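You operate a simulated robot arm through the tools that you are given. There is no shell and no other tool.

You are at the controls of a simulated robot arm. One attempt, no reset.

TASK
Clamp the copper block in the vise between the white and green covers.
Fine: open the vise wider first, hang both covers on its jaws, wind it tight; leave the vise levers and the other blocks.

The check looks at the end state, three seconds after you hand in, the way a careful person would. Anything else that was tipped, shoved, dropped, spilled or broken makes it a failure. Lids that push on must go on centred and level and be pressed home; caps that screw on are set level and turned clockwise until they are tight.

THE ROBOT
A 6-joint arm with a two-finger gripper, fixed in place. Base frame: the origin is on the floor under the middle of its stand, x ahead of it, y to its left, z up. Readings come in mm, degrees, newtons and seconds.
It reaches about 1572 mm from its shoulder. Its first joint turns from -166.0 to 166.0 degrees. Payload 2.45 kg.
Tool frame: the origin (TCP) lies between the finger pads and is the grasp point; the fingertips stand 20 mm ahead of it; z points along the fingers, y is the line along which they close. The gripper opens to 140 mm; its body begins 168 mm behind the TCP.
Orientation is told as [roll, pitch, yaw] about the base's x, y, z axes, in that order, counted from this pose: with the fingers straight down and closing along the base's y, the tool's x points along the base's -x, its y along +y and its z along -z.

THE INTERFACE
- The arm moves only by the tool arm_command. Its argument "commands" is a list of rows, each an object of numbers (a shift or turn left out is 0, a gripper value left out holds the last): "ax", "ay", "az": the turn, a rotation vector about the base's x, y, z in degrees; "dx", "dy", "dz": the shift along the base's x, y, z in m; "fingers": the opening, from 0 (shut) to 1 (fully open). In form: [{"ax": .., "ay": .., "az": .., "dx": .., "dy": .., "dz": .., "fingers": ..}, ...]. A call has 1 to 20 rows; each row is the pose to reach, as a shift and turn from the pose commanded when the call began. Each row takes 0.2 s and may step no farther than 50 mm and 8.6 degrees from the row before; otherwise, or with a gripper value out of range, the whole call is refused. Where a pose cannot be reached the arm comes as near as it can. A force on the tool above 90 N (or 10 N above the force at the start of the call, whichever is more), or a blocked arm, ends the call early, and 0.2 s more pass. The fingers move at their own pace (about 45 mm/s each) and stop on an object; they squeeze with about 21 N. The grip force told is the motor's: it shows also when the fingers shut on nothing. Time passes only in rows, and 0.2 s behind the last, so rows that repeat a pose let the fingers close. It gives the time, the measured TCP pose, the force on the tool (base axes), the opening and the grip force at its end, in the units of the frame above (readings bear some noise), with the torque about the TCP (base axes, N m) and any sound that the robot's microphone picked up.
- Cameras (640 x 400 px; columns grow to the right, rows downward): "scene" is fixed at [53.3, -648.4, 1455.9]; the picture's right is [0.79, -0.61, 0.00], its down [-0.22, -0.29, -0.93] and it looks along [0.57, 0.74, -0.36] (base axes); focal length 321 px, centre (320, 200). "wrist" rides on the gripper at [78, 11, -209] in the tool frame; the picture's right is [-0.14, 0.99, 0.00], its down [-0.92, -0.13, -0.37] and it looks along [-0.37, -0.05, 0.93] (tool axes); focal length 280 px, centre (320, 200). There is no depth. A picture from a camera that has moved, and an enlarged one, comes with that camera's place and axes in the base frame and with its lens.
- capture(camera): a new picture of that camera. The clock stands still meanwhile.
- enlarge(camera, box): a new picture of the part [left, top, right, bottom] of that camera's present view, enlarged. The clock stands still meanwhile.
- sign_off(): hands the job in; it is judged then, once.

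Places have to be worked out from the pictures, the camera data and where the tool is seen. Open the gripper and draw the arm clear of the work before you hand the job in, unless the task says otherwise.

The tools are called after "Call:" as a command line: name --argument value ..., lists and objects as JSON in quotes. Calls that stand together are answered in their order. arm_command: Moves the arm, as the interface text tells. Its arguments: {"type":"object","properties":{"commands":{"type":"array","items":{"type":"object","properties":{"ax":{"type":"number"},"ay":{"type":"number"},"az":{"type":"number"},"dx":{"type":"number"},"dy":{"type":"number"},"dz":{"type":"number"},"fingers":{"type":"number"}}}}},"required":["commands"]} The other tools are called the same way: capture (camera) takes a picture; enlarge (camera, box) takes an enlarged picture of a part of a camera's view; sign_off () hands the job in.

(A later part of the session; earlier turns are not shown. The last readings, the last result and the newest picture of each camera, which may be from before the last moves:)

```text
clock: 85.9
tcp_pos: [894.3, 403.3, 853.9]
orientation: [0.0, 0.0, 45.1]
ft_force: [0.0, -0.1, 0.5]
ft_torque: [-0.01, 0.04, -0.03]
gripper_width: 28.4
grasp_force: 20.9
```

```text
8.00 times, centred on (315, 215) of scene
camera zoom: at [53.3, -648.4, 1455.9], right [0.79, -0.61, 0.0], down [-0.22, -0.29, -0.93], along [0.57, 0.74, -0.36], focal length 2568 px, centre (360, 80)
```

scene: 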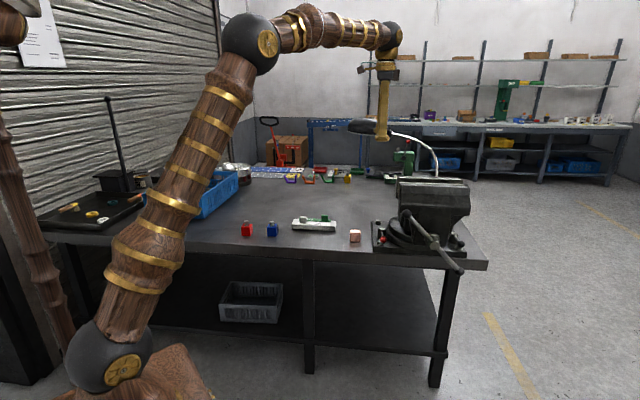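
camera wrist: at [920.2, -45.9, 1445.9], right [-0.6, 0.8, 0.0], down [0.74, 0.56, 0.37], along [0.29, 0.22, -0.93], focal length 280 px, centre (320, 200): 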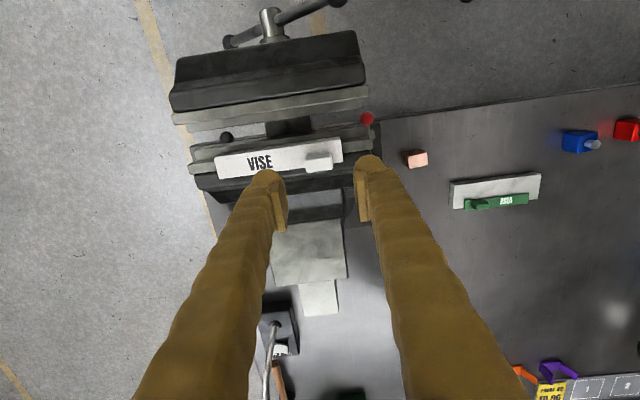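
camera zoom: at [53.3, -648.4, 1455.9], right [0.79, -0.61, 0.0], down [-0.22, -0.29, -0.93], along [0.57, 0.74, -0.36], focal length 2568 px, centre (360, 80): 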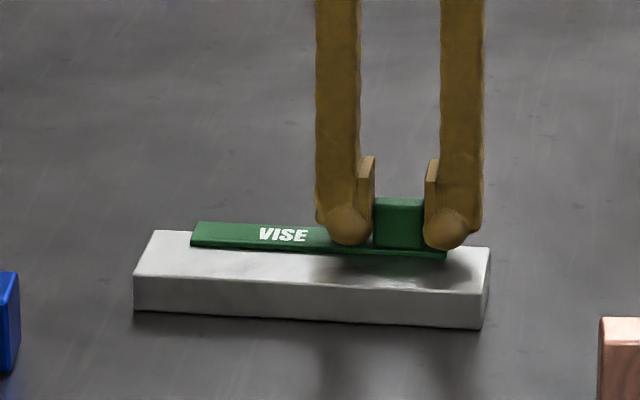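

Gripped green (28.4 mm). I lift it straight up, verify, then carry it to the front jaw.

Call:
arm_command --commands '[{"dz": 0.005}, {"dz": 0.015}, {"dz": 0.035}, {"dz": 0.06}, {"dz": 0.09}, {"dz": 0.125}, {"dz": 0.165}, {"dz": 0.205}, {"dz": 0.245}, {"dz": 0.285}, {"dz": 0.32}, {"dz": 0.35}, {"dz": 0.37}, {"dz": 0.382}, {"dz": 0.382}]'

Call:
arm_command --commands '[{"dx": 0.003, "dy": -0.015}, {"dx": 0.01, "dy": -0.045}, {"dx": 0.018, "dy": -0.083}, {"dx": 0.026, "dy": -0.123}, {"dx": 0.034, "dy": -0.163}, {"dx": 0.042, "dy": -0.203}, {"dx": 0.05, "dy": -0.243}, {"dx": 0.058, "dy": -0.283}, {"dx": 0.066, "dy": -0.323}, {"dx": 0.074, "dy": -0.363}, {"dx": 0.082, "dy": -0.403}, {"dx": 0.089, "dy": -0.441}, {"dx": 0.095, "dy": -0.475}, {"dx": 0.1, "dy": -0.5}, {"dx": 0.1038, "dy": -0.519}, {"dx": 0.1038, "dy": -0.519}]'

Call:
capture --camera "wrist"

Call:
enlarge --camera "scene" --box '[370, 120, 490, 210]'

```text
clock: 89.1
tcp_pos: [894.7, 402.5, 1234.4]
orientation: [0.1, 0.0, 45.1]
ft_force: [0.2, -0.6, -0.3]
ft_torque: [-0.02, -0.01, -0.01]
gripper_width: 28.6
grasp_force: 20.8
```

```text
clock: 92.5
tcp_pos: [996.5, -117.1, 1235.8]
orientation: [-0.1, 0.0, 45.2]
ft_force: [1.0, -0.1, -0.4]
ft_torque: [-0.04, -0.03, 0.01]
gripper_width: 28.8
grasp_force: 21.0
```

```text
taken
camera wrist: at [934.4, -165.4, 1443.7], right [-0.6, 0.8, 0.0], down [0.74, 0.56, 0.37], along [0.29, 0.22, -0.93], focal length 280 px, centre (320, 200)
```

wrist: 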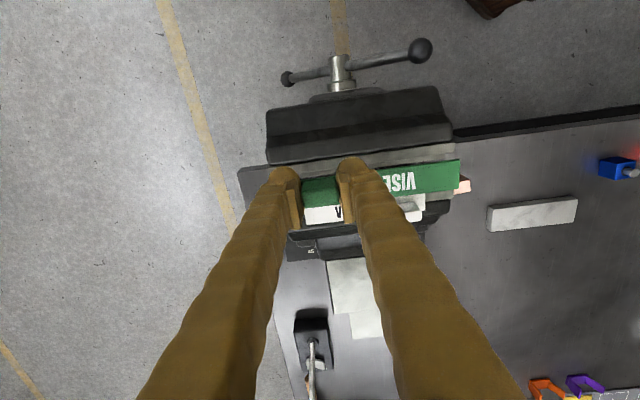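

```text
4.44 times, centred on (430, 165) of scene
camera zoom: at [53.3, -648.4, 1455.9], right [0.79, -0.61, 0.0], down [-0.22, -0.29, -0.93], along [0.57, 0.74, -0.36], focal length 1426 px, centre (-169, 356)
```

zoom: 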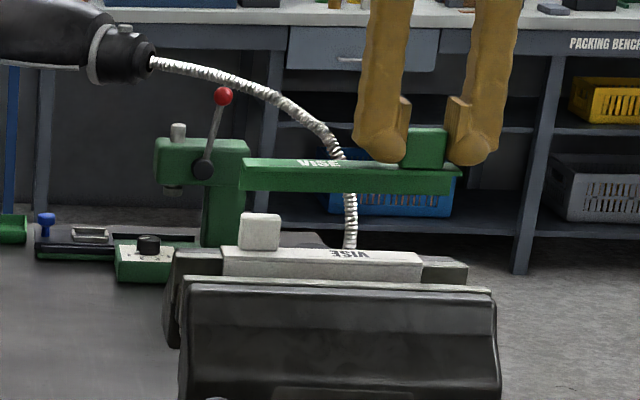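

Green cover hangs level over the front jaw. I lower to just above and check alignment.

Call:
arm_command --commands '[{"dz": -0.02}, {"dz": -0.04}, {"dz": -0.055}, {"dz": -0.055}]'

Call:
enlarge --camera "wrist" --box '[220, 90, 500, 250]'

Call:
enlarge --camera "scene" --box '[380, 150, 470, 200]'

```text
clock: 93.5
tcp_pos: [997.6, -116.7, 1179.5]
orientation: [0.0, 0.0, 45.1]
ft_force: [-0.2, 0.1, -0.8]
ft_torque: [0.01, -0.02, -0.01]
gripper_width: 28.8
grasp_force: 21.3
```

```text
2.29 times, centred on (360, 170) of wrist
camera zoom: at [934.6, -165.4, 1388.1], right [-0.6, 0.8, 0.0], down [0.74, 0.56, 0.37], along [0.29, 0.22, -0.93], focal length 641 px, centre (229, 269)
```

zoom: 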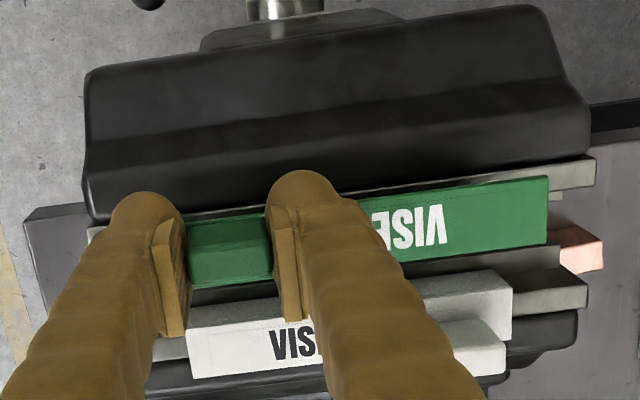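

```text
7.11 times, centred on (425, 175) of scene
camera zoom: at [53.3, -648.4, 1455.9], right [0.79, -0.61, 0.0], down [-0.22, -0.29, -0.93], along [0.57, 0.74, -0.36], focal length 2282 px, centre (-427, 378)
```

zoom: 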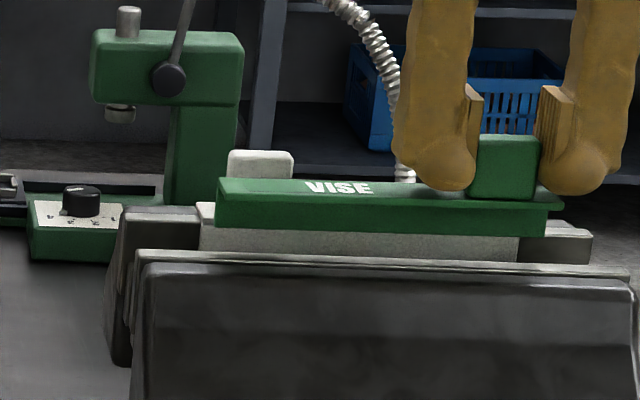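

Clearance of the green plate to the front jaw face is only ~1 mm, so I shift +2.5 mm in u (and +2 in v), then lower into the gap.

Call:
arm_command --commands '[{"dx": 0.0004, "dy": 0.0032}, {"dx": 0.0004, "dy": 0.0032, "dz": -0.008}, {"dx": 0.0004, "dy": 0.0032, "dz": -0.015}, {"dx": 0.0004, "dy": 0.0032, "dz": -0.021}, {"dx": 0.0004, "dy": 0.0032, "dz": -0.025}, {"dx": 0.0004, "dy": 0.0032, "dz": -0.025}]'

Call:
enlarge --camera "wrist" --box '[220, 90, 500, 250]'

Call:
enlarge --camera "scene" --box '[380, 150, 470, 200]'

```text
clock: 94.9
tcp_pos: [998.1, -114.2, 1153.5]
orientation: [0.0, 0.0, 45.1]
ft_force: [-0.5, 0.0, -1.0]
ft_torque: [0.01, -0.03, -0.01]
gripper_width: 28.7
grasp_force: 20.9
```

```text
2.29 times, centred on (360, 170) of wrist
camera zoom: at [935.8, -162.7, 1363.0], right [-0.6, 0.8, 0.0], down [0.74, 0.56, 0.37], along [0.29, 0.22, -0.93], focal length 641 px, centre (229, 269)
```

zoom: 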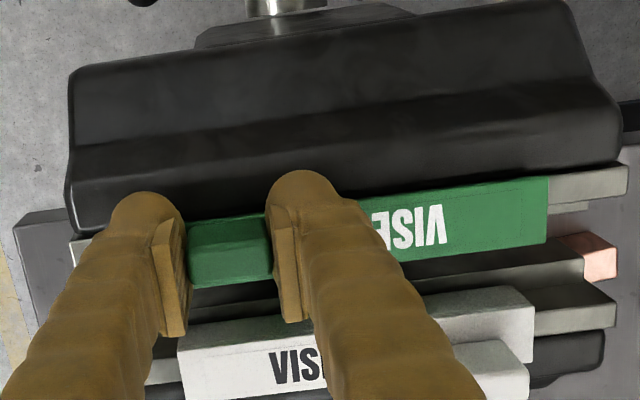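

```text
7.11 times, centred on (425, 175) of scene
camera zoom: at [53.3, -648.4, 1455.9], right [0.79, -0.61, 0.0], down [-0.22, -0.29, -0.93], along [0.57, 0.74, -0.36], focal length 2282 px, centre (-427, 378)
```

zoom: 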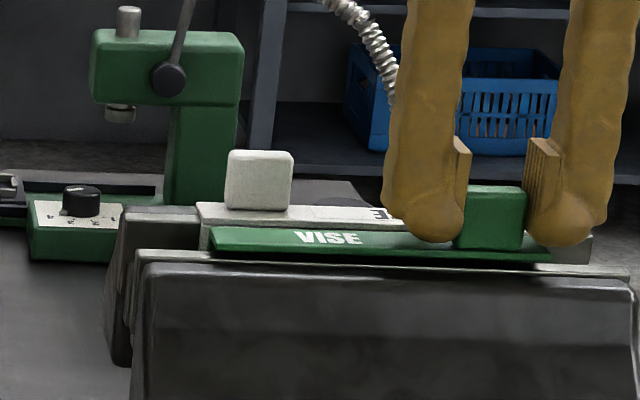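

No contact yet and the plate has passed the jaw top. Creep down in small steps to seat the flange.

Call:
arm_command --commands '[{"dz": -0.0015}, {"dz": -0.003}]'

Call:
arm_command --commands '[{"dz": -0.001}, {"dz": -0.002}]'

```text
clock: 95.5
tcp_pos: [997.9, -114.2, 1152.2]
orientation: [0.0, -0.1, 45.1]
ft_force: [-0.1, -0.1, -0.6]
ft_torque: [0.0, -0.01, 0.0]
gripper_width: 28.8
grasp_force: 20.9
```

```text
clock: 96.1
tcp_pos: [999.1, -113.9, 1149.6]
orientation: [0.0, 0.0, 45.1]
ft_force: [0.2, -0.1, 0.1]
ft_torque: [0.02, 0.03, -0.01]
gripper_width: 28.6
grasp_force: 21.1
```

Call:
arm_command --commands '[{"dz": -0.001}, {"dz": -0.002}]'

Call:
arm_command --commands '[{"dz": -0.001}, {"dz": -0.0015}]'

```text
clock: 96.7
tcp_pos: [998.3, -113.5, 1149.2]
orientation: [0.0, -0.1, 45.2]
ft_force: [-1.7, 0.2, 11.7]
ft_torque: [0.04, 0.0, -0.02]
gripper_width: 28.7
grasp_force: 20.9
```

```text
clock: 97.3
tcp_pos: [998.0, -113.4, 1147.1]
orientation: [0.0, -0.1, 45.1]
ft_force: [2.9, 2.7, 15.1]
ft_torque: [0.09, -0.06, 0.01]
gripper_width: 29.0
grasp_force: 21.0
```

Seated (15 N). I relieve slightly and slide -u to bring the green plate flush with the front jaw face.

Call:
arm_command --commands '[{"dz": 0.0015}, {"dz": 0.0015, "dx": -0.0007, "dy": -0.0007}, {"dz": 0.0015, "dx": -0.0014, "dy": -0.0014}]'

Call:
arm_command --commands '[{"dx": -0.0007, "dy": -0.0007}]'

Call:
arm_command --commands '[{"dx": -0.0007, "dy": -0.0007}]'

```text
clock: 98.1
tcp_pos: [996.9, -115.2, 1147.5]
orientation: [0.1, 0.1, 45.2]
ft_force: [0.5, 0.8, -0.9]
ft_torque: [-0.02, -0.03, 0.02]
gripper_width: 28.9
grasp_force: 21.0
```

```text
clock: 98.5
tcp_pos: [996.7, -116.3, 1148.7]
orientation: [0.1, 0.0, 45.0]
ft_force: [-0.9, -0.1, 0.8]
ft_torque: [-0.02, 0.03, -0.02]
gripper_width: 28.8
grasp_force: 20.5
```

```text
clock: 98.9
tcp_pos: [994.3, -117.3, 1146.2]
orientation: [0.0, 0.0, 45.1]
ft_force: [-0.5, 0.7, -0.6]
ft_torque: [-0.02, -0.04, -0.03]
gripper_width: 28.4
grasp_force: 20.2
```

Call:
arm_command --commands '[{"dx": -0.0007, "dy": -0.0007}]'

Call:
arm_command --commands '[{"dx": -0.0007, "dy": -0.0007}]'

Call:
arm_command --commands '[{"dx": -0.0007, "dy": -0.0007}]'

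```text
clock: 99.3
tcp_pos: [993.4, -117.3, 1147.6]
orientation: [-0.1, 0.0, 45.2]
ft_force: [-0.4, -1.0, -1.0]
ft_torque: [-0.01, 0.0, 0.03]
gripper_width: 28.6
grasp_force: 21.3
```

```text
clock: 99.7
tcp_pos: [993.1, -118.8, 1146.5]
orientation: [0.1, 0.0, 45.1]
ft_force: [0.1, -1.0, -1.2]
ft_torque: [0.03, 0.01, -0.01]
gripper_width: 28.6
grasp_force: 20.8
```

```text
clock: 100.1
tcp_pos: [992.0, -118.2, 1147.3]
orientation: [0.0, -0.1, 45.1]
ft_force: [6.7, 4.2, -0.8]
ft_torque: [0.14, -0.22, 0.06]
gripper_width: 28.7
grasp_force: 21.5
```

Contact in u (≈8 N): the green plate is flush with the front jaw. I release and rise.

Call:
arm_command --commands '[{"dx": 0.0003, "dy": 0.0003}, {"dx": 0.0003, "dy": 0.0003, "fingers": 0.4}, {"dx": 0.0003, "dy": 0.0003, "fingers": 0.4}, {"dx": 0.0003, "dy": 0.0003, "fingers": 0.4}]'

Call:
arm_command --commands '[{"dz": 0.01}, {"dz": 0.03}, {"dz": 0.06}, {"dz": 0.09}, {"dz": 0.12}, {"dz": 0.12}]'

Call:
capture --camera "wrist"

Call:
enlarge --camera "scene" --box '[380, 140, 480, 210]'

```text
clock: 101.1
tcp_pos: [993.8, -118.1, 1147.0]
orientation: [0.0, 0.0, 45.1]
ft_force: [0.2, -0.2, -0.6]
ft_torque: [-0.02, 0.01, 0.04]
gripper_width: 56.0
grasp_force: 0.0
```

```text
clock: 102.5
tcp_pos: [992.0, -117.6, 1269.0]
orientation: [-0.1, 0.0, 45.1]
ft_force: [-0.1, 0.9, 0.6]
ft_torque: [0.02, 0.0, 0.03]
gripper_width: 55.8
grasp_force: 0.0
```

```text
taken
camera wrist: at [929.8, -166.1, 1478.0], right [-0.6, 0.8, 0.0], down [0.74, 0.56, 0.37], along [0.29, 0.22, -0.93], focal length 280 px, centre (320, 200)
```

wrist: 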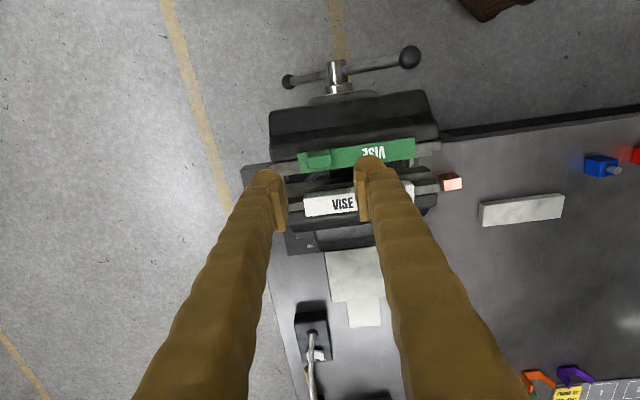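

```text
5.71 times, centred on (430, 175) of scene
camera zoom: at [53.3, -648.4, 1455.9], right [0.79, -0.61, 0.0], down [-0.22, -0.29, -0.93], along [0.57, 0.74, -0.36], focal length 1834 px, centre (-309, 343)
```

zoom: 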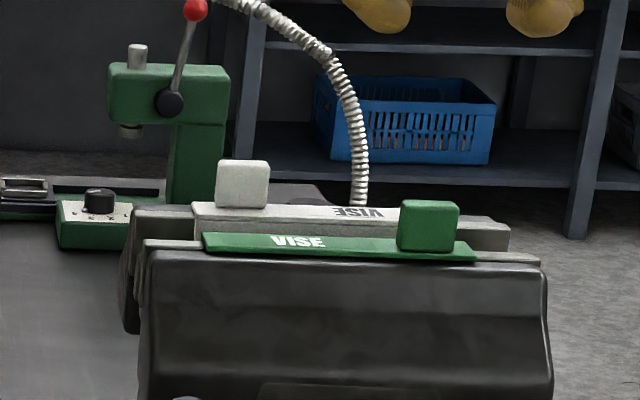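

Both covers hang on their jaws. I look straight down into the slot to measure it.

Call:
arm_command --commands '[{"dx": 0.018, "dy": 0.035}, {"dx": 0.036, "dy": 0.07}, {"dx": 0.055, "dy": 0.1}, {"dx": 0.06, "dy": 0.1115, "dz": -0.02}, {"dx": 0.06, "dy": 0.1115, "dz": -0.045}, {"dx": 0.06, "dy": 0.1115, "dz": -0.045}]'

Call:
enlarge --camera "wrist" --box '[200, 0, 440, 150]'

Call:
enlarge --camera "wrist" --box '[270, 40, 370, 130]'

```text
clock: 103.9
tcp_pos: [1052.5, -7.3, 1221.4]
orientation: [0.0, 0.0, 45.0]
ft_force: [0.1, -1.2, 0.4]
ft_torque: [-0.04, -0.03, 0.0]
gripper_width: 56.1
grasp_force: 0.0
```

```text
2.67 times, centred on (320, 75) of wrist
camera zoom: at [989.8, -56.1, 1430.6], right [-0.6, 0.8, 0.0], down [0.74, 0.56, 0.37], along [0.29, 0.22, -0.93], focal length 748 px, centre (320, 533)
```

zoom: 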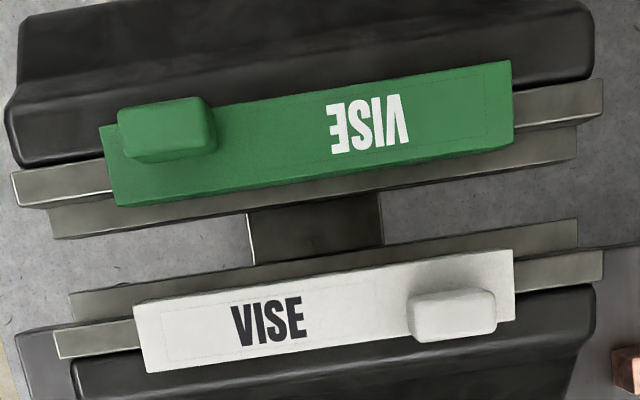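

```text
4.44 times, centred on (320, 85) of wrist
camera zoom: at [989.8, -56.1, 1430.6], right [-0.6, 0.8, 0.0], down [0.74, 0.56, 0.37], along [0.29, 0.22, -0.93], focal length 1246 px, centre (320, 711)
```

zoom: 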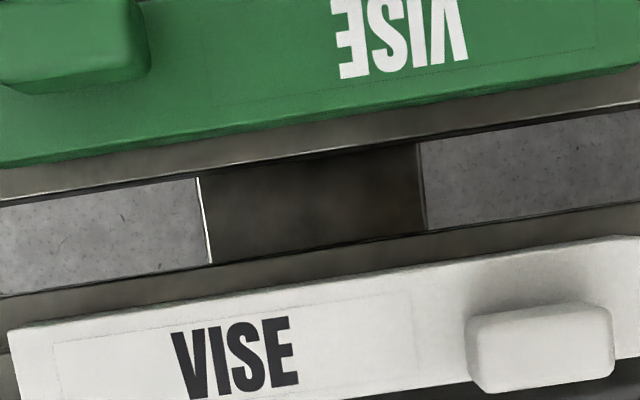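

The slot between covers is ≈35 mm while the block is ≈27 mm and the ledge gap ≈22 mm; I'd rather close the vise ~3 mm first so the block is safely supported by the ledges. I go back to the handle standoff and tilt the tool horizontal.

Call:
arm_command --commands '[{"dz": 0.03, "fingers": 1.0}, {"dz": 0.042, "dx": -0.02, "dy": -0.02}, {"dz": 0.042, "dx": -0.05, "dy": -0.05}, {"dz": 0.042, "dx": -0.083, "dy": -0.082}, {"dz": 0.042, "dx": -0.116, "dy": -0.114}, {"dz": 0.042, "dx": -0.149, "dy": -0.146}, {"dz": 0.042, "dx": -0.182, "dy": -0.178}, {"dz": 0.042, "dx": -0.215, "dy": -0.21}, {"dz": 0.042, "dx": -0.248, "dy": -0.242}, {"dz": 0.042, "dx": -0.28, "dy": -0.272}, {"dz": 0.042, "dx": -0.296, "dy": -0.287}, {"dz": 0.042, "dx": -0.296, "dy": -0.287}]'

Call:
arm_command --commands '[{"ax": 5.785, "ay": -5.785}, {"ax": 11.57, "ay": -11.57}, {"ax": 17.356, "ay": -17.356}, {"ax": 23.14, "ay": -23.14}, {"ax": 28.93, "ay": -28.93}, {"ax": 34.71, "ay": -34.71}, {"ax": 40.5, "ay": -40.5}, {"ax": 46.28, "ay": -46.28}, {"ax": 52.07, "ay": -52.07}, {"ax": 57.85, "ay": -57.85}, {"ax": 63.64, "ay": -63.64}, {"ax": 63.64, "ay": -63.64}]'

```text
clock: 106.5
tcp_pos: [757.1, -293.0, 1266.3]
orientation: [0.0, 0.0, 45.1]
ft_force: [0.0, 0.6, 0.3]
ft_torque: [-0.02, 0.01, 0.05]
gripper_width: 139.8
grasp_force: 0.0
```

```text
clock: 109.1
tcp_pos: [758.7, -293.7, 1264.8]
orientation: [-114.9, -89.9, 160.0]
ft_force: [-0.5, 0.3, 0.1]
ft_torque: [-0.02, -0.01, -0.01]
gripper_width: 139.9
grasp_force: 0.0
```

Now roll to φ≈20° while descending to screw height, and check with the wrist camera before inserting.

Call:
arm_command --commands '[{"ax": 2.4, "ay": 2.4, "dz": -0.04}, {"ax": 4.8, "ay": 4.8, "dz": -0.085}, {"ax": 7.2, "ay": 7.2, "dz": -0.13}, {"ax": 9.6, "ay": 9.6, "dz": -0.175}, {"ax": 12.0, "ay": 12.0, "dz": -0.22}, {"ax": 14.14, "ay": 14.14, "dz": -0.265}, {"ax": 14.14, "ay": 14.14, "dz": -0.3}, {"ax": 14.14, "ay": 14.14, "dz": -0.3105}, {"ax": 14.14, "ay": 14.14, "dz": -0.3105}]'

Call:
capture --camera "wrist"

```text
clock: 111.1
tcp_pos: [758.6, -293.6, 955.1]
orientation: [90.0, -70.1, -45.0]
ft_force: [-0.1, 0.1, 0.3]
ft_torque: [0.03, -0.01, 0.02]
gripper_width: 139.9
grasp_force: 0.1
```

```text
taken
camera wrist: at [585.4, -417.3, 885.1], right [-0.63, 0.62, 0.47], down [0.05, -0.57, 0.82], along [0.78, 0.54, 0.33], focal length 280 px, centre (320, 200)
```

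wrist: 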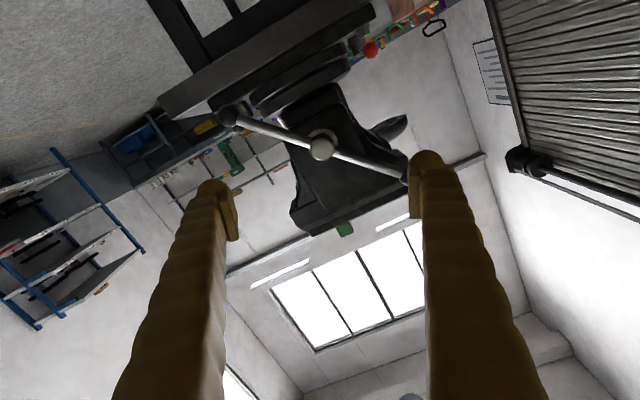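

Relative bar angle is ~25°; I roll back 5° for extra clearance and insert around the hub.

Call:
arm_command --commands '[{"ax": -3.5, "ay": -3.5, "dx": 0.01, "dy": 0.01}, {"ax": -3.5, "ay": -3.5, "dx": 0.04, "dy": 0.04}, {"ax": -3.5, "ay": -3.5, "dx": 0.072, "dy": 0.072}, {"ax": -3.5, "ay": -3.5, "dx": 0.1, "dy": 0.1}, {"ax": -3.5, "ay": -3.5, "dx": 0.12, "dy": 0.12}, {"ax": -3.5, "ay": -3.5, "dx": 0.135, "dy": 0.135}, {"ax": -3.5, "ay": -3.5, "dx": 0.135, "dy": 0.135}]'

Call:
capture --camera "wrist"

```text
clock: 112.7
tcp_pos: [893.7, -158.9, 953.3]
orientation: [89.9, -75.0, -44.9]
ft_force: [-1.0, -0.9, -0.3]
ft_torque: [0.02, 0.03, 0.02]
gripper_width: 139.8
grasp_force: 0.0
```

```text
taken
camera wrist: at [724.0, -286.5, 880.6], right [-0.65, 0.65, 0.39], down [0.0, -0.52, 0.86], along [0.76, 0.56, 0.34], focal length 280 px, centre (320, 200)
```

wrist: 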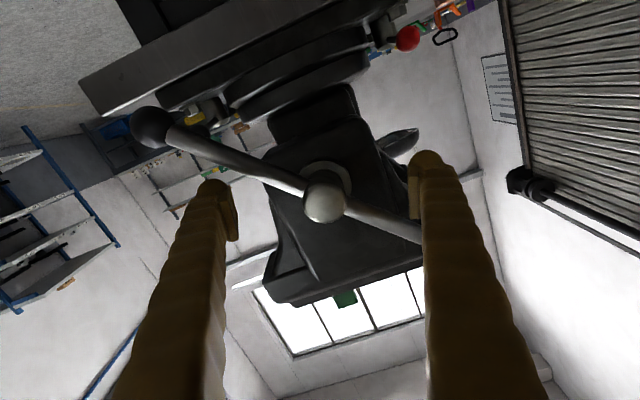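

Inserted cleanly. Now wind clockwise about 200° (≈3 mm closing).

Call:
arm_command --commands '[{"ax": 5.9, "ay": 5.9}, {"ax": 11.8, "ay": 11.8}, {"ax": 17.7, "ay": 17.7}, {"ax": 23.6, "ay": 23.6}, {"ax": 29.5, "ay": 29.5}, {"ax": 35.4, "ay": 35.4}, {"ax": 41.3, "ay": 41.3}, {"ax": 47.2, "ay": 47.2}, {"ax": 53.1, "ay": 53.1}, {"ax": 59.0, "ay": 59.0}, {"ax": 64.9, "ay": 64.9}, {"ax": 70.8, "ay": 70.8}, {"ax": 76.7, "ay": 76.7}, {"ax": 82.6, "ay": 82.6}, {"ax": 88.5, "ay": 88.5}, {"ax": 94.4, "ay": 94.4}, {"ax": 100.3, "ay": 100.3}, {"ax": 106.2, "ay": 106.2}, {"ax": 112.1, "ay": 112.1}, {"ax": 118.0, "ay": 118.0}]'

Call:
arm_command --commands '[{"ax": 5.9, "ay": 5.9}, {"ax": 11.8, "ay": 11.8}, {"ax": 17.7, "ay": 17.7}, {"ax": 23.6, "ay": 23.6}, {"ax": 29.5, "ay": 29.5}]'

Call:
capture --camera "wrist"

```text
clock: 116.9
tcp_pos: [891.3, -157.8, 954.2]
orientation: [-90.2, 88.0, 134.8]
ft_force: [-1.1, 1.7, -2.8]
ft_torque: [-0.25, -0.27, -0.04]
gripper_width: 139.9
grasp_force: 0.1
```

```text
clock: 118.1
tcp_pos: [892.5, -159.3, 954.3]
orientation: [-90.0, 46.3, 134.9]
ft_force: [-2.3, 3.4, -0.9]
ft_torque: [-0.24, -0.19, -0.02]
gripper_width: 139.9
grasp_force: 0.2
```

```text
taken
camera wrist: at [788.5, -351.0, 1002.9], right [0.44, -0.44, -0.78], down [-0.78, 0.25, -0.58], along [0.45, 0.86, -0.23], focal length 280 px, centre (320, 200)
```

wrist: 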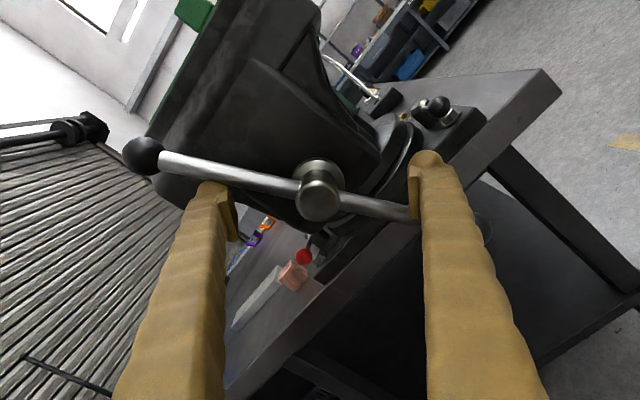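

~3 mm closed. I retract, raise, and roll to φ=180° (camera on top), which will give a good view for handling the block with a tilted gripper.

Call:
arm_command --commands '[{"dx": -0.02, "dy": -0.02}, {"dx": -0.05, "dy": -0.05}, {"dx": -0.08, "dy": -0.08}, {"dx": -0.11, "dy": -0.11}, {"dx": -0.135, "dy": -0.135}, {"dx": -0.135, "dy": -0.135, "dz": 0.04, "ax": -5.15, "ay": -5.15}, {"dx": -0.135, "dy": -0.135, "dz": 0.08, "ax": -10.3, "ay": -10.3}, {"dx": -0.135, "dy": -0.135, "dz": 0.12, "ax": -15.45, "ay": -15.45}, {"dx": -0.135, "dy": -0.135, "dz": 0.16, "ax": -20.6, "ay": -20.6}, {"dx": -0.135, "dy": -0.135, "dz": 0.2, "ax": -25.75, "ay": -25.75}, {"dx": -0.135, "dy": -0.135, "dz": 0.24, "ax": -30.9, "ay": -30.9}, {"dx": -0.135, "dy": -0.135, "dz": 0.28, "ax": -30.9, "ay": -30.9}, {"dx": -0.135, "dy": -0.135, "dz": 0.3, "ax": -30.9, "ay": -30.9}]'

Call:
arm_command --commands '[{"ax": -5.3, "ay": 5.3}, {"ax": -10.6, "ay": 10.6}, {"ax": -15.9, "ay": 15.9}, {"ax": -21.2, "ay": 21.2}, {"ax": -26.5, "ay": 26.5}, {"ax": -31.82, "ay": 31.82}, {"ax": -31.82, "ay": 31.82}]'

Call:
capture --camera "wrist"

Call:
capture --camera "scene"

```text
clock: 120.9
tcp_pos: [758.9, -290.4, 1255.8]
orientation: [102.0, 89.9, -33.1]
ft_force: [-1.2, 0.1, 0.0]
ft_torque: [0.0, 0.0, 0.02]
gripper_width: 140.0
grasp_force: 0.0
```

```text
clock: 122.5
tcp_pos: [757.6, -293.4, 1254.1]
orientation: [0.2, 45.0, -134.8]
ft_force: [0.1, 0.2, 0.3]
ft_torque: [0.01, 0.01, 0.0]
gripper_width: 139.9
grasp_force: 0.1
```

```text
taken
camera wrist: at [699.9, -367.5, 1457.2], right [0.63, -0.77, -0.1], down [-0.73, -0.56, -0.39], along [0.25, 0.32, -0.92], focal length 280 px, centre (320, 200)
```

wrist: 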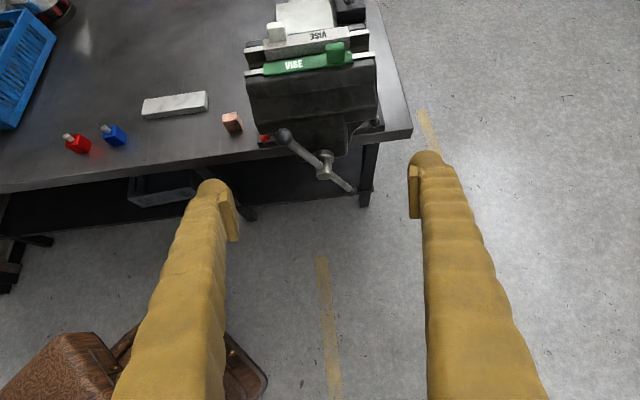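

```text
taken
```

scene: 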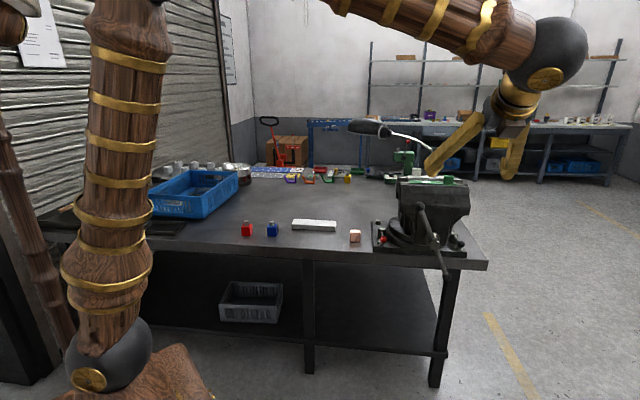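

Now I move around to the copper block's side: shift in +v first, with tilt to 60° from vertical and yaw +6° to match the block, and half-close the fingers.

Call:
arm_command --commands '[{"dx": -0.015, "dy": 0.028, "dz": -0.005, "ax": 1.4, "ay": -1.26, "az": 0.75, "fingers": 0.46}, {"dx": -0.031, "dy": 0.056, "dz": -0.01, "ax": 2.8, "ay": -2.5, "az": 1.5}, {"dx": -0.046, "dy": 0.084, "dz": -0.015, "ax": 4.2, "ay": -3.77, "az": 2.25}, {"dx": -0.062, "dy": 0.112, "dz": -0.02, "ax": 5.58, "ay": -5.03, "az": 3.0}, {"dx": -0.077, "dy": 0.14, "dz": -0.028, "ax": 6.98, "ay": -6.28, "az": 3.75}, {"dx": -0.092, "dy": 0.168, "dz": -0.036, "ax": 8.37, "ay": -7.54, "az": 4.5}, {"dx": -0.108, "dy": 0.197, "dz": -0.043, "ax": 9.77, "ay": -8.8, "az": 5.25}, {"dx": -0.123, "dy": 0.225, "dz": -0.05, "ax": 11.16, "ay": -10.05, "az": 6.0}, {"dx": -0.123, "dy": 0.225, "dz": -0.05, "ax": 11.16, "ay": -10.05, "az": 6.0}]'

Call:
capture --camera "wrist"

```text
clock: 124.5
tcp_pos: [633.4, -69.4, 1205.7]
orientation: [0.2, 60.1, -128.6]
ft_force: [-0.1, 0.9, -0.2]
ft_torque: [-0.03, -0.01, 0.02]
gripper_width: 64.4
grasp_force: 0.1
```

```text
taken
camera wrist: at [552.8, -187.8, 1376.8], right [0.73, -0.68, -0.12], down [-0.59, -0.53, -0.61], along [0.35, 0.52, -0.78], focal length 280 px, centre (320, 200)
```

wrist: 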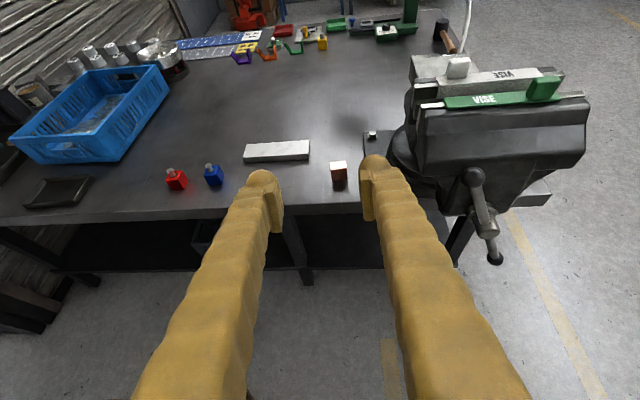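

Good orientation. I approach to the pre-grasp position about 120 mm back from the block.

Call:
arm_command --commands '[{"dx": 0.02, "dy": 0.02, "dz": -0.03}, {"dx": 0.045, "dy": 0.045, "dz": -0.06}, {"dx": 0.07, "dy": 0.07, "dz": -0.095}, {"dx": 0.095, "dy": 0.095, "dz": -0.13}, {"dx": 0.12, "dy": 0.12, "dz": -0.165}, {"dx": 0.145, "dy": 0.145, "dz": -0.2}, {"dx": 0.17, "dy": 0.17, "dz": -0.235}, {"dx": 0.19, "dy": 0.19, "dz": -0.265}, {"dx": 0.204, "dy": 0.204, "dz": -0.288}, {"dx": 0.204, "dy": 0.204, "dz": -0.288}]'

Call:
capture --camera "wrist"

Call:
capture --camera "scene"

```text
clock: 126.7
tcp_pos: [838.7, 135.0, 913.0]
orientation: [0.3, 59.9, -128.6]
ft_force: [0.0, 0.1, 0.8]
ft_torque: [0.01, 0.02, -0.01]
gripper_width: 64.3
grasp_force: 0.0
```

```text
taken
camera wrist: at [757.2, 16.5, 1085.4], right [0.73, -0.68, -0.12], down [-0.59, -0.53, -0.61], along [0.35, 0.52, -0.78], focal length 280 px, centre (320, 200)
```

wrist: 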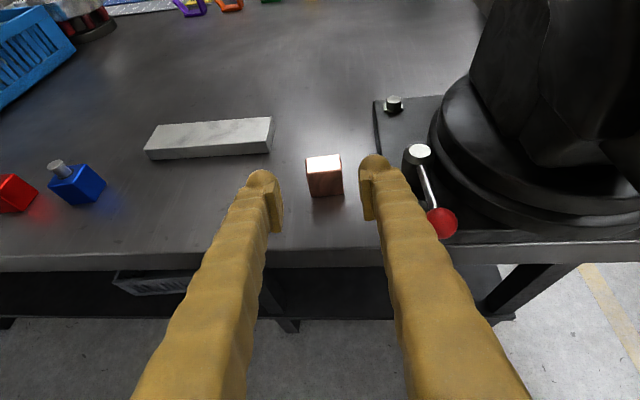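

```text
taken
```

scene: 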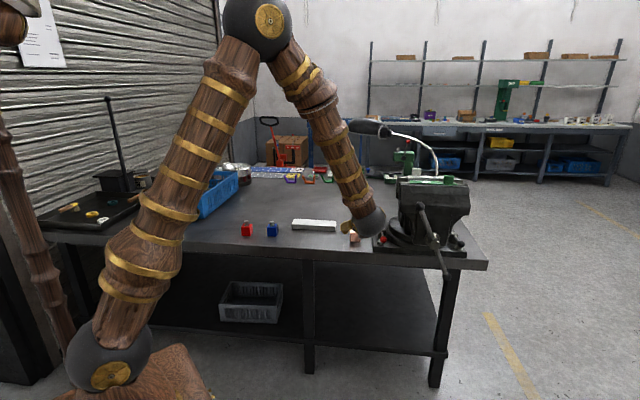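

Call:
enlarge --camera "wrist" --box '[280, 130, 370, 220]'

```text
4.44 times, centred on (325, 175) of wrist
camera zoom: at [757.2, 16.5, 1085.4], right [0.73, -0.68, -0.12], down [-0.59, -0.53, -0.61], along [0.35, 0.52, -0.78], focal length 1246 px, centre (298, 311)
```

zoom: 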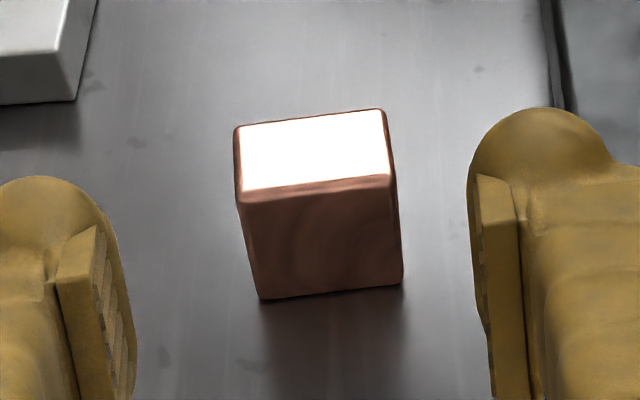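

Block measured in tool frame: centred ~97 mm ahead, 3 mm to the side, faces aligned with my yaw. I advance to straddle its upper part.

Call:
arm_command --commands '[{"dx": 0.016, "dy": 0.018, "dz": -0.0144}, {"dx": 0.032, "dy": 0.0365, "dz": -0.0288}, {"dx": 0.048, "dy": 0.055, "dz": -0.0432}, {"dx": 0.058, "dy": 0.0665, "dz": -0.0525}, {"dx": 0.0634, "dy": 0.073, "dz": -0.0575}, {"dx": 0.0634, "dy": 0.073, "dz": -0.0575}]'

Call:
enlarge --camera "wrist" --box '[240, 130, 400, 250]'

Call:
enlarge --camera "scene" --box '[320, 190, 420, 260]'

```text
clock: 128.1
tcp_pos: [902.7, 208.3, 857.8]
orientation: [0.3, 60.1, -128.6]
ft_force: [-1.2, -0.3, -0.6]
ft_torque: [-0.02, -0.03, -0.02]
gripper_width: 64.3
grasp_force: 0.1
```

```text
3.33 times, centred on (320, 190) of wrist
camera zoom: at [820.8, 90.5, 1029.2], right [0.73, -0.68, -0.12], down [-0.59, -0.53, -0.61], along [0.35, 0.52, -0.78], focal length 935 px, centre (320, 233)
```

zoom: 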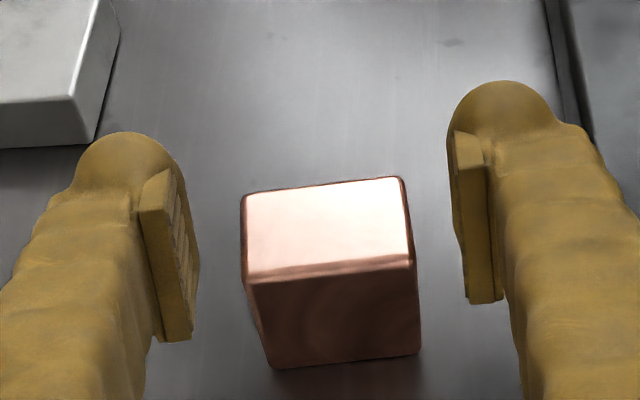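

```text
5.71 times, centred on (370, 225) of scene
camera zoom: at [53.3, -648.4, 1455.9], right [0.79, -0.61, 0.0], down [-0.22, -0.29, -0.93], along [0.57, 0.74, -0.36], focal length 1834 px, centre (34, 57)
```

zoom: 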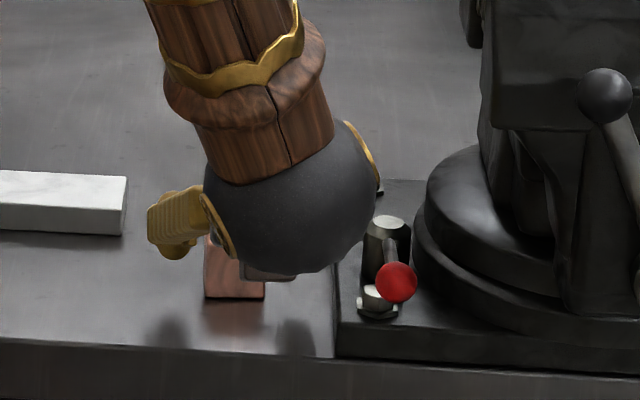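

The block is centred between the pads (within ~1 mm). I close on it.

Call:
arm_command --commands '[{"fingers": 0.2}, {"fingers": 0.2}, {"fingers": 0.2}, {"fingers": 0.2}]'

Call:
enlarge --camera "wrist" --box '[240, 130, 400, 250]'

```text
clock: 129.1
tcp_pos: [901.5, 207.6, 857.2]
orientation: [0.3, 60.0, -128.7]
ft_force: [2.0, 0.6, -0.3]
ft_torque: [-0.01, -0.04, -0.01]
gripper_width: 43.3
grasp_force: 21.2
```

```text
3.33 times, centred on (320, 190) of wrist
camera zoom: at [820.7, 90.5, 1029.3], right [0.73, -0.68, -0.12], down [-0.59, -0.53, -0.61], along [0.35, 0.52, -0.78], focal length 935 px, centre (320, 233)
```

zoom: 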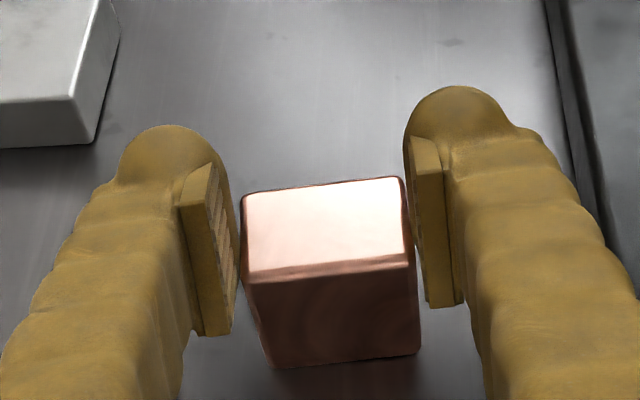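

The grip reads 43.3 mm, so the block is really about 43×30×45 mm – the ~32 mm slot would be too tight. I release the block, back off, and will reopen the vise about half a turn.

Call:
arm_command --commands '[{"fingers": 0.46}, {"fingers": 0.46}, {"fingers": 0.46}]'

Call:
arm_command --commands '[{"dx": -0.0054, "dy": -0.0065, "dz": 0.005}, {"dx": -0.016, "dy": -0.018, "dz": 0.0144}, {"dx": -0.032, "dy": -0.0365, "dz": 0.0288}, {"dx": -0.048, "dy": -0.055, "dz": 0.0432}, {"dx": -0.0634, "dy": -0.073, "dz": 0.0575}, {"dx": -0.085, "dy": -0.095, "dz": 0.085}, {"dx": -0.105, "dy": -0.115, "dz": 0.12}, {"dx": -0.125, "dy": -0.135, "dz": 0.155}, {"dx": -0.145, "dy": -0.155, "dz": 0.19}, {"dx": -0.17, "dy": -0.18, "dz": 0.22}, {"dx": -0.195, "dy": -0.205, "dz": 0.25}, {"dx": -0.22, "dy": -0.23, "dz": 0.28}, {"dx": -0.245, "dy": -0.255, "dz": 0.31}, {"dx": -0.2674, "dy": -0.277, "dz": 0.345}]'

Call:
capture --camera "wrist"

```text
clock: 129.9
tcp_pos: [902.7, 208.4, 858.6]
orientation: [0.3, 59.9, -128.7]
ft_force: [-0.1, -0.1, -0.5]
ft_torque: [0.0, 0.01, 0.02]
gripper_width: 64.2
grasp_force: 0.1
```

```text
clock: 132.9
tcp_pos: [633.0, -68.9, 1203.7]
orientation: [0.1, 60.0, -128.7]
ft_force: [0.7, 0.6, -0.6]
ft_torque: [0.01, 0.03, 0.01]
gripper_width: 64.3
grasp_force: 0.1
```

```text
taken
camera wrist: at [551.6, -187.7, 1376.5], right [0.73, -0.68, -0.12], down [-0.59, -0.53, -0.61], along [0.35, 0.52, -0.78], focal length 280 px, centre (320, 200)
```

wrist: 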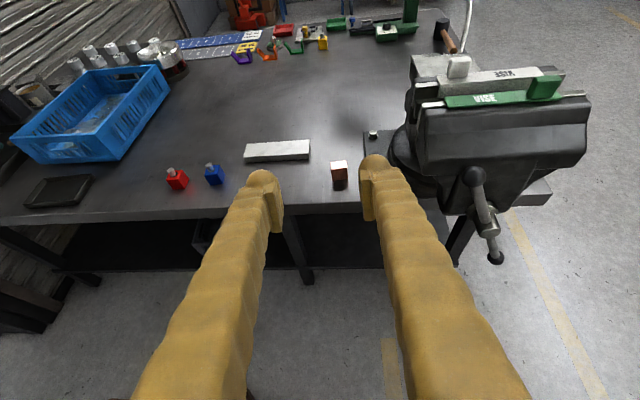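

Block stands undisturbed. I return to the handle standoff, tool horizontal, opening the fingers fully.

Call:
arm_command --commands '[{"dx": 0.015, "dy": -0.028, "dz": 0.006, "ax": 2.79, "ay": -2.51, "az": -0.73, "fingers": 1.0}, {"dx": 0.031, "dy": -0.056, "dz": 0.012, "ax": 5.58, "ay": -5.03, "az": -1.47}, {"dx": 0.046, "dy": -0.084, "dz": 0.018, "ax": 8.37, "ay": -7.54, "az": -2.2}, {"dx": 0.062, "dy": -0.112, "dz": 0.025, "ax": 11.16, "ay": -10.05, "az": -2.93}, {"dx": 0.077, "dy": -0.14, "dz": 0.031, "ax": 13.95, "ay": -12.56, "az": -3.66}, {"dx": 0.092, "dy": -0.168, "dz": 0.037, "ax": 16.74, "ay": -15.08, "az": -4.4}, {"dx": 0.108, "dy": -0.197, "dz": 0.043, "ax": 19.53, "ay": -17.59, "az": -5.13}, {"dx": 0.1245, "dy": -0.2245, "dz": 0.05, "ax": 22.32, "ay": -20.1, "az": -5.86}, {"dx": 0.1245, "dy": -0.2245, "dz": 0.05, "ax": 22.32, "ay": -20.1, "az": -5.86}]'

Call:
arm_command --commands '[{"ax": 5.85, "ay": 5.85, "dz": -0.027}, {"ax": 11.7, "ay": 11.7, "dz": -0.054}, {"ax": 17.55, "ay": 17.55, "dz": -0.081}, {"ax": 23.4, "ay": 23.4, "dz": -0.108}, {"ax": 29.25, "ay": 29.25, "dz": -0.135}, {"ax": 35.1, "ay": 35.1, "dz": -0.162}, {"ax": 40.95, "ay": 40.95, "dz": -0.189}, {"ax": 46.8, "ay": 46.8, "dz": -0.216}, {"ax": 52.65, "ay": 52.65, "dz": -0.243}, {"ax": 58.5, "ay": 58.5, "dz": -0.27}, {"ax": 64.35, "ay": 64.35, "dz": -0.3}, {"ax": 64.35, "ay": 64.35, "dz": -0.3}]'

Call:
capture --camera "wrist"

```text
clock: 134.9
tcp_pos: [759.9, -292.8, 1254.7]
orientation: [121.4, 89.8, -13.6]
ft_force: [0.0, 0.1, -0.6]
ft_torque: [0.01, -0.03, -0.02]
gripper_width: 140.1
grasp_force: 0.1
```

```text
clock: 137.5
tcp_pos: [758.1, -294.2, 953.6]
orientation: [-90.0, -1.0, 134.9]
ft_force: [-0.5, 0.1, -0.7]
ft_torque: [0.0, 0.02, 0.02]
gripper_width: 139.9
grasp_force: 0.0
```

```text
taken
camera wrist: at [666.2, -497.8, 941.6], right [-0.11, 0.11, -0.99], down [-0.91, 0.39, 0.14], along [0.4, 0.91, 0.06], focal length 280 px, centre (320, 200)
```

wrist: 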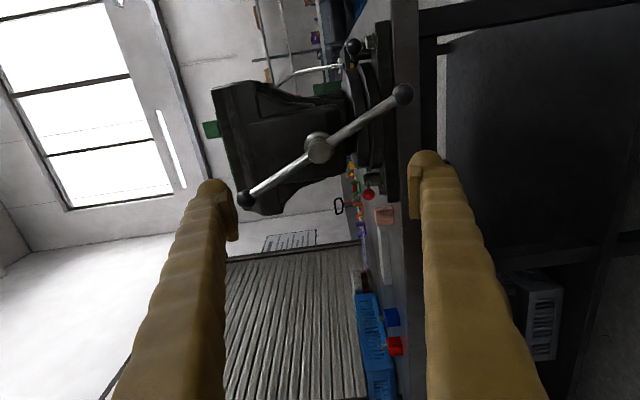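

Relative bar angle ≈27°, clear to insert. I insert and wind counter-clockwise ~175°.

Call:
arm_command --commands '[{"dx": 0.033, "dy": 0.033}, {"dx": 0.066, "dy": 0.066}, {"dx": 0.098, "dy": 0.098}, {"dx": 0.122, "dy": 0.122}, {"dx": 0.137, "dy": 0.137}, {"dx": 0.137, "dy": 0.137}]'

Call:
arm_command --commands '[{"ax": -5.9, "ay": -5.9}, {"ax": -11.8, "ay": -11.8}, {"ax": -17.7, "ay": -17.7}, {"ax": -23.6, "ay": -23.6}, {"ax": -29.5, "ay": -29.5}, {"ax": -35.4, "ay": -35.4}, {"ax": -41.3, "ay": -41.3}, {"ax": -47.2, "ay": -47.2}, {"ax": -53.1, "ay": -53.1}, {"ax": -59.0, "ay": -59.0}, {"ax": -64.9, "ay": -64.9}, {"ax": -70.8, "ay": -70.8}, {"ax": -76.7, "ay": -76.7}, {"ax": -82.6, "ay": -82.6}, {"ax": -88.5, "ay": -88.5}, {"ax": -94.4, "ay": -94.4}, {"ax": -100.3, "ay": -100.3}, {"ax": -106.2, "ay": -106.2}, {"ax": -112.1, "ay": -112.1}, {"ax": -118.0, "ay": -118.0}]'

Call:
arm_command --commands '[{"ax": -5.0, "ay": -5.0}, {"ax": -10.0, "ay": -10.0}]'

Call:
capture --camera "wrist"

```text
clock: 138.9
tcp_pos: [895.4, -156.0, 954.2]
orientation: [-90.1, -0.8, 134.9]
ft_force: [0.1, -0.5, -0.5]
ft_torque: [-0.01, -0.02, -0.03]
gripper_width: 139.9
grasp_force: 0.1
```

```text
clock: 143.1
tcp_pos: [895.4, -156.7, 954.8]
orientation: [89.9, 13.8, -44.9]
ft_force: [-1.2, 3.5, 1.1]
ft_torque: [0.28, 0.13, -0.02]
gripper_width: 139.7
grasp_force: 0.1
```

```text
clock: 143.7
tcp_pos: [895.5, -156.8, 953.4]
orientation: [90.1, -0.4, -44.9]
ft_force: [-2.2, 3.7, -0.5]
ft_torque: [0.19, 0.12, -0.01]
gripper_width: 140.2
grasp_force: 0.0
```

```text
taken
camera wrist: at [692.7, -250.5, 963.9], right [0.09, -0.09, 0.99], down [0.39, -0.91, -0.12], along [0.92, 0.4, -0.05], focal length 280 px, centre (320, 200)
```

wrist: 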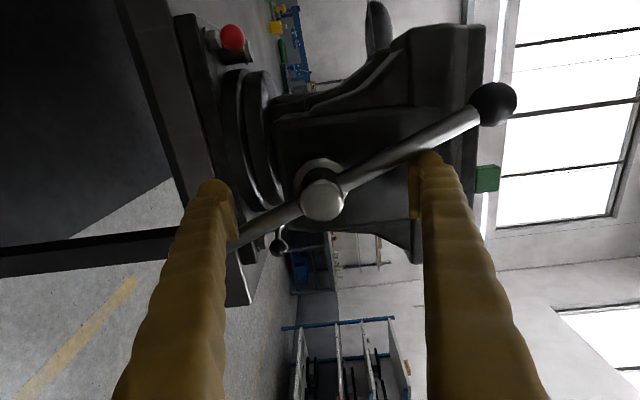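

Reopened. I retract, raise and roll back to camera-on-top, then go for the block again.

Call:
arm_command --commands '[{"dx": -0.02, "dy": -0.02}, {"dx": -0.05, "dy": -0.05}, {"dx": -0.08, "dy": -0.08}, {"dx": -0.11, "dy": -0.11}, {"dx": -0.137, "dy": -0.137}, {"dx": -0.137, "dy": -0.137, "dz": 0.025, "ax": 5.8, "ay": 5.8}, {"dx": -0.137, "dy": -0.137, "dz": 0.05, "ax": 11.6, "ay": 11.6}, {"dx": -0.137, "dy": -0.137, "dz": 0.08, "ax": 17.4, "ay": 17.4}, {"dx": -0.137, "dy": -0.137, "dz": 0.11, "ax": 23.2, "ay": 23.2}, {"dx": -0.137, "dy": -0.137, "dz": 0.14, "ax": 29.0, "ay": 29.0}, {"dx": -0.137, "dy": -0.137, "dz": 0.17, "ax": 34.8, "ay": 34.8}, {"dx": -0.137, "dy": -0.137, "dz": 0.2, "ax": 40.6, "ay": 40.6}, {"dx": -0.137, "dy": -0.137, "dz": 0.23, "ax": 46.4, "ay": 46.4}, {"dx": -0.137, "dy": -0.137, "dz": 0.26, "ax": 52.2, "ay": 52.2}, {"dx": -0.137, "dy": -0.137, "dz": 0.29, "ax": 58.0, "ay": 58.0}, {"dx": -0.137, "dy": -0.137, "dz": 0.3, "ax": 63.65, "ay": 63.65}, {"dx": -0.137, "dy": -0.137, "dz": 0.3, "ax": 63.65, "ay": 63.65}]'

Call:
arm_command --commands '[{"dx": -0.015, "dy": 0.028, "dz": -0.006, "ax": -2.79, "ay": 2.51, "az": 0.73, "fingers": 0.46}, {"dx": -0.031, "dy": 0.056, "dz": -0.012, "ax": -5.58, "ay": 5.03, "az": 1.47}, {"dx": -0.046, "dy": 0.084, "dz": -0.018, "ax": -8.37, "ay": 7.54, "az": 2.2}, {"dx": -0.062, "dy": 0.112, "dz": -0.025, "ax": -11.16, "ay": 10.05, "az": 2.93}, {"dx": -0.077, "dy": 0.14, "dz": -0.031, "ax": -13.95, "ay": 12.56, "az": 3.66}, {"dx": -0.092, "dy": 0.168, "dz": -0.037, "ax": -16.74, "ay": 15.08, "az": 4.4}, {"dx": -0.108, "dy": 0.197, "dz": -0.043, "ax": -19.53, "ay": 17.59, "az": 5.13}, {"dx": -0.1245, "dy": 0.2245, "dz": -0.05, "ax": -22.32, "ay": 20.1, "az": 5.86}, {"dx": -0.1245, "dy": 0.2245, "dz": -0.05, "ax": -22.32, "ay": 20.1, "az": 5.86}]'

Call:
arm_command --commands '[{"dx": 0.02, "dy": 0.02, "dz": -0.03}, {"dx": 0.045, "dy": 0.045, "dz": -0.06}, {"dx": 0.07, "dy": 0.07, "dz": -0.095}, {"dx": 0.095, "dy": 0.095, "dz": -0.13}, {"dx": 0.12, "dy": 0.12, "dz": -0.165}, {"dx": 0.145, "dy": 0.145, "dz": -0.2}, {"dx": 0.17, "dy": 0.17, "dz": -0.235}, {"dx": 0.19, "dy": 0.19, "dz": -0.265}, {"dx": 0.204, "dy": 0.204, "dz": -0.288}, {"dx": 0.204, "dy": 0.204, "dz": -0.288}]'

Call:
capture --camera "wrist"

Call:
enlarge --camera "wrist" --box '[280, 130, 370, 220]'

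```text
clock: 147.3
tcp_pos: [757.7, -293.5, 1254.8]
orientation: [130.4, 89.9, -4.7]
ft_force: [0.7, 0.1, 0.5]
ft_torque: [0.01, -0.02, 0.0]
gripper_width: 139.7
grasp_force: 0.0
```

```text
clock: 149.3
tcp_pos: [634.9, -68.1, 1203.1]
orientation: [0.3, 60.1, -128.8]
ft_force: [0.5, 0.8, -0.2]
ft_torque: [0.01, -0.02, 0.03]
gripper_width: 64.6
grasp_force: 0.0
```

```text
clock: 151.5
tcp_pos: [839.7, 135.5, 915.5]
orientation: [0.3, 60.0, -128.6]
ft_force: [0.0, 0.0, -0.5]
ft_torque: [0.0, 0.03, 0.03]
gripper_width: 64.4
grasp_force: 0.0
```

```text
taken
camera wrist: at [758.6, 17.3, 1087.8], right [0.73, -0.68, -0.12], down [-0.59, -0.53, -0.61], along [0.35, 0.52, -0.78], focal length 280 px, centre (320, 200)
```

wrist: 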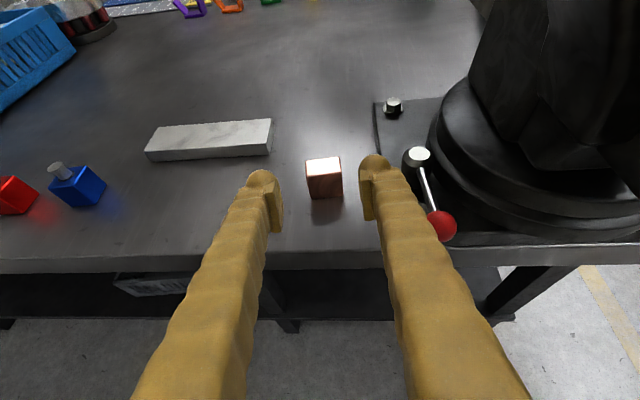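

```text
4.44 times, centred on (325, 175) of wrist
camera zoom: at [758.6, 17.3, 1087.8], right [0.73, -0.68, -0.12], down [-0.59, -0.53, -0.61], along [0.35, 0.52, -0.78], focal length 1246 px, centre (298, 311)
```

zoom: 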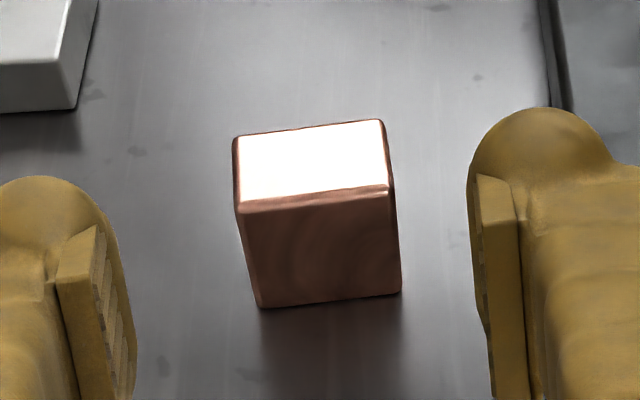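

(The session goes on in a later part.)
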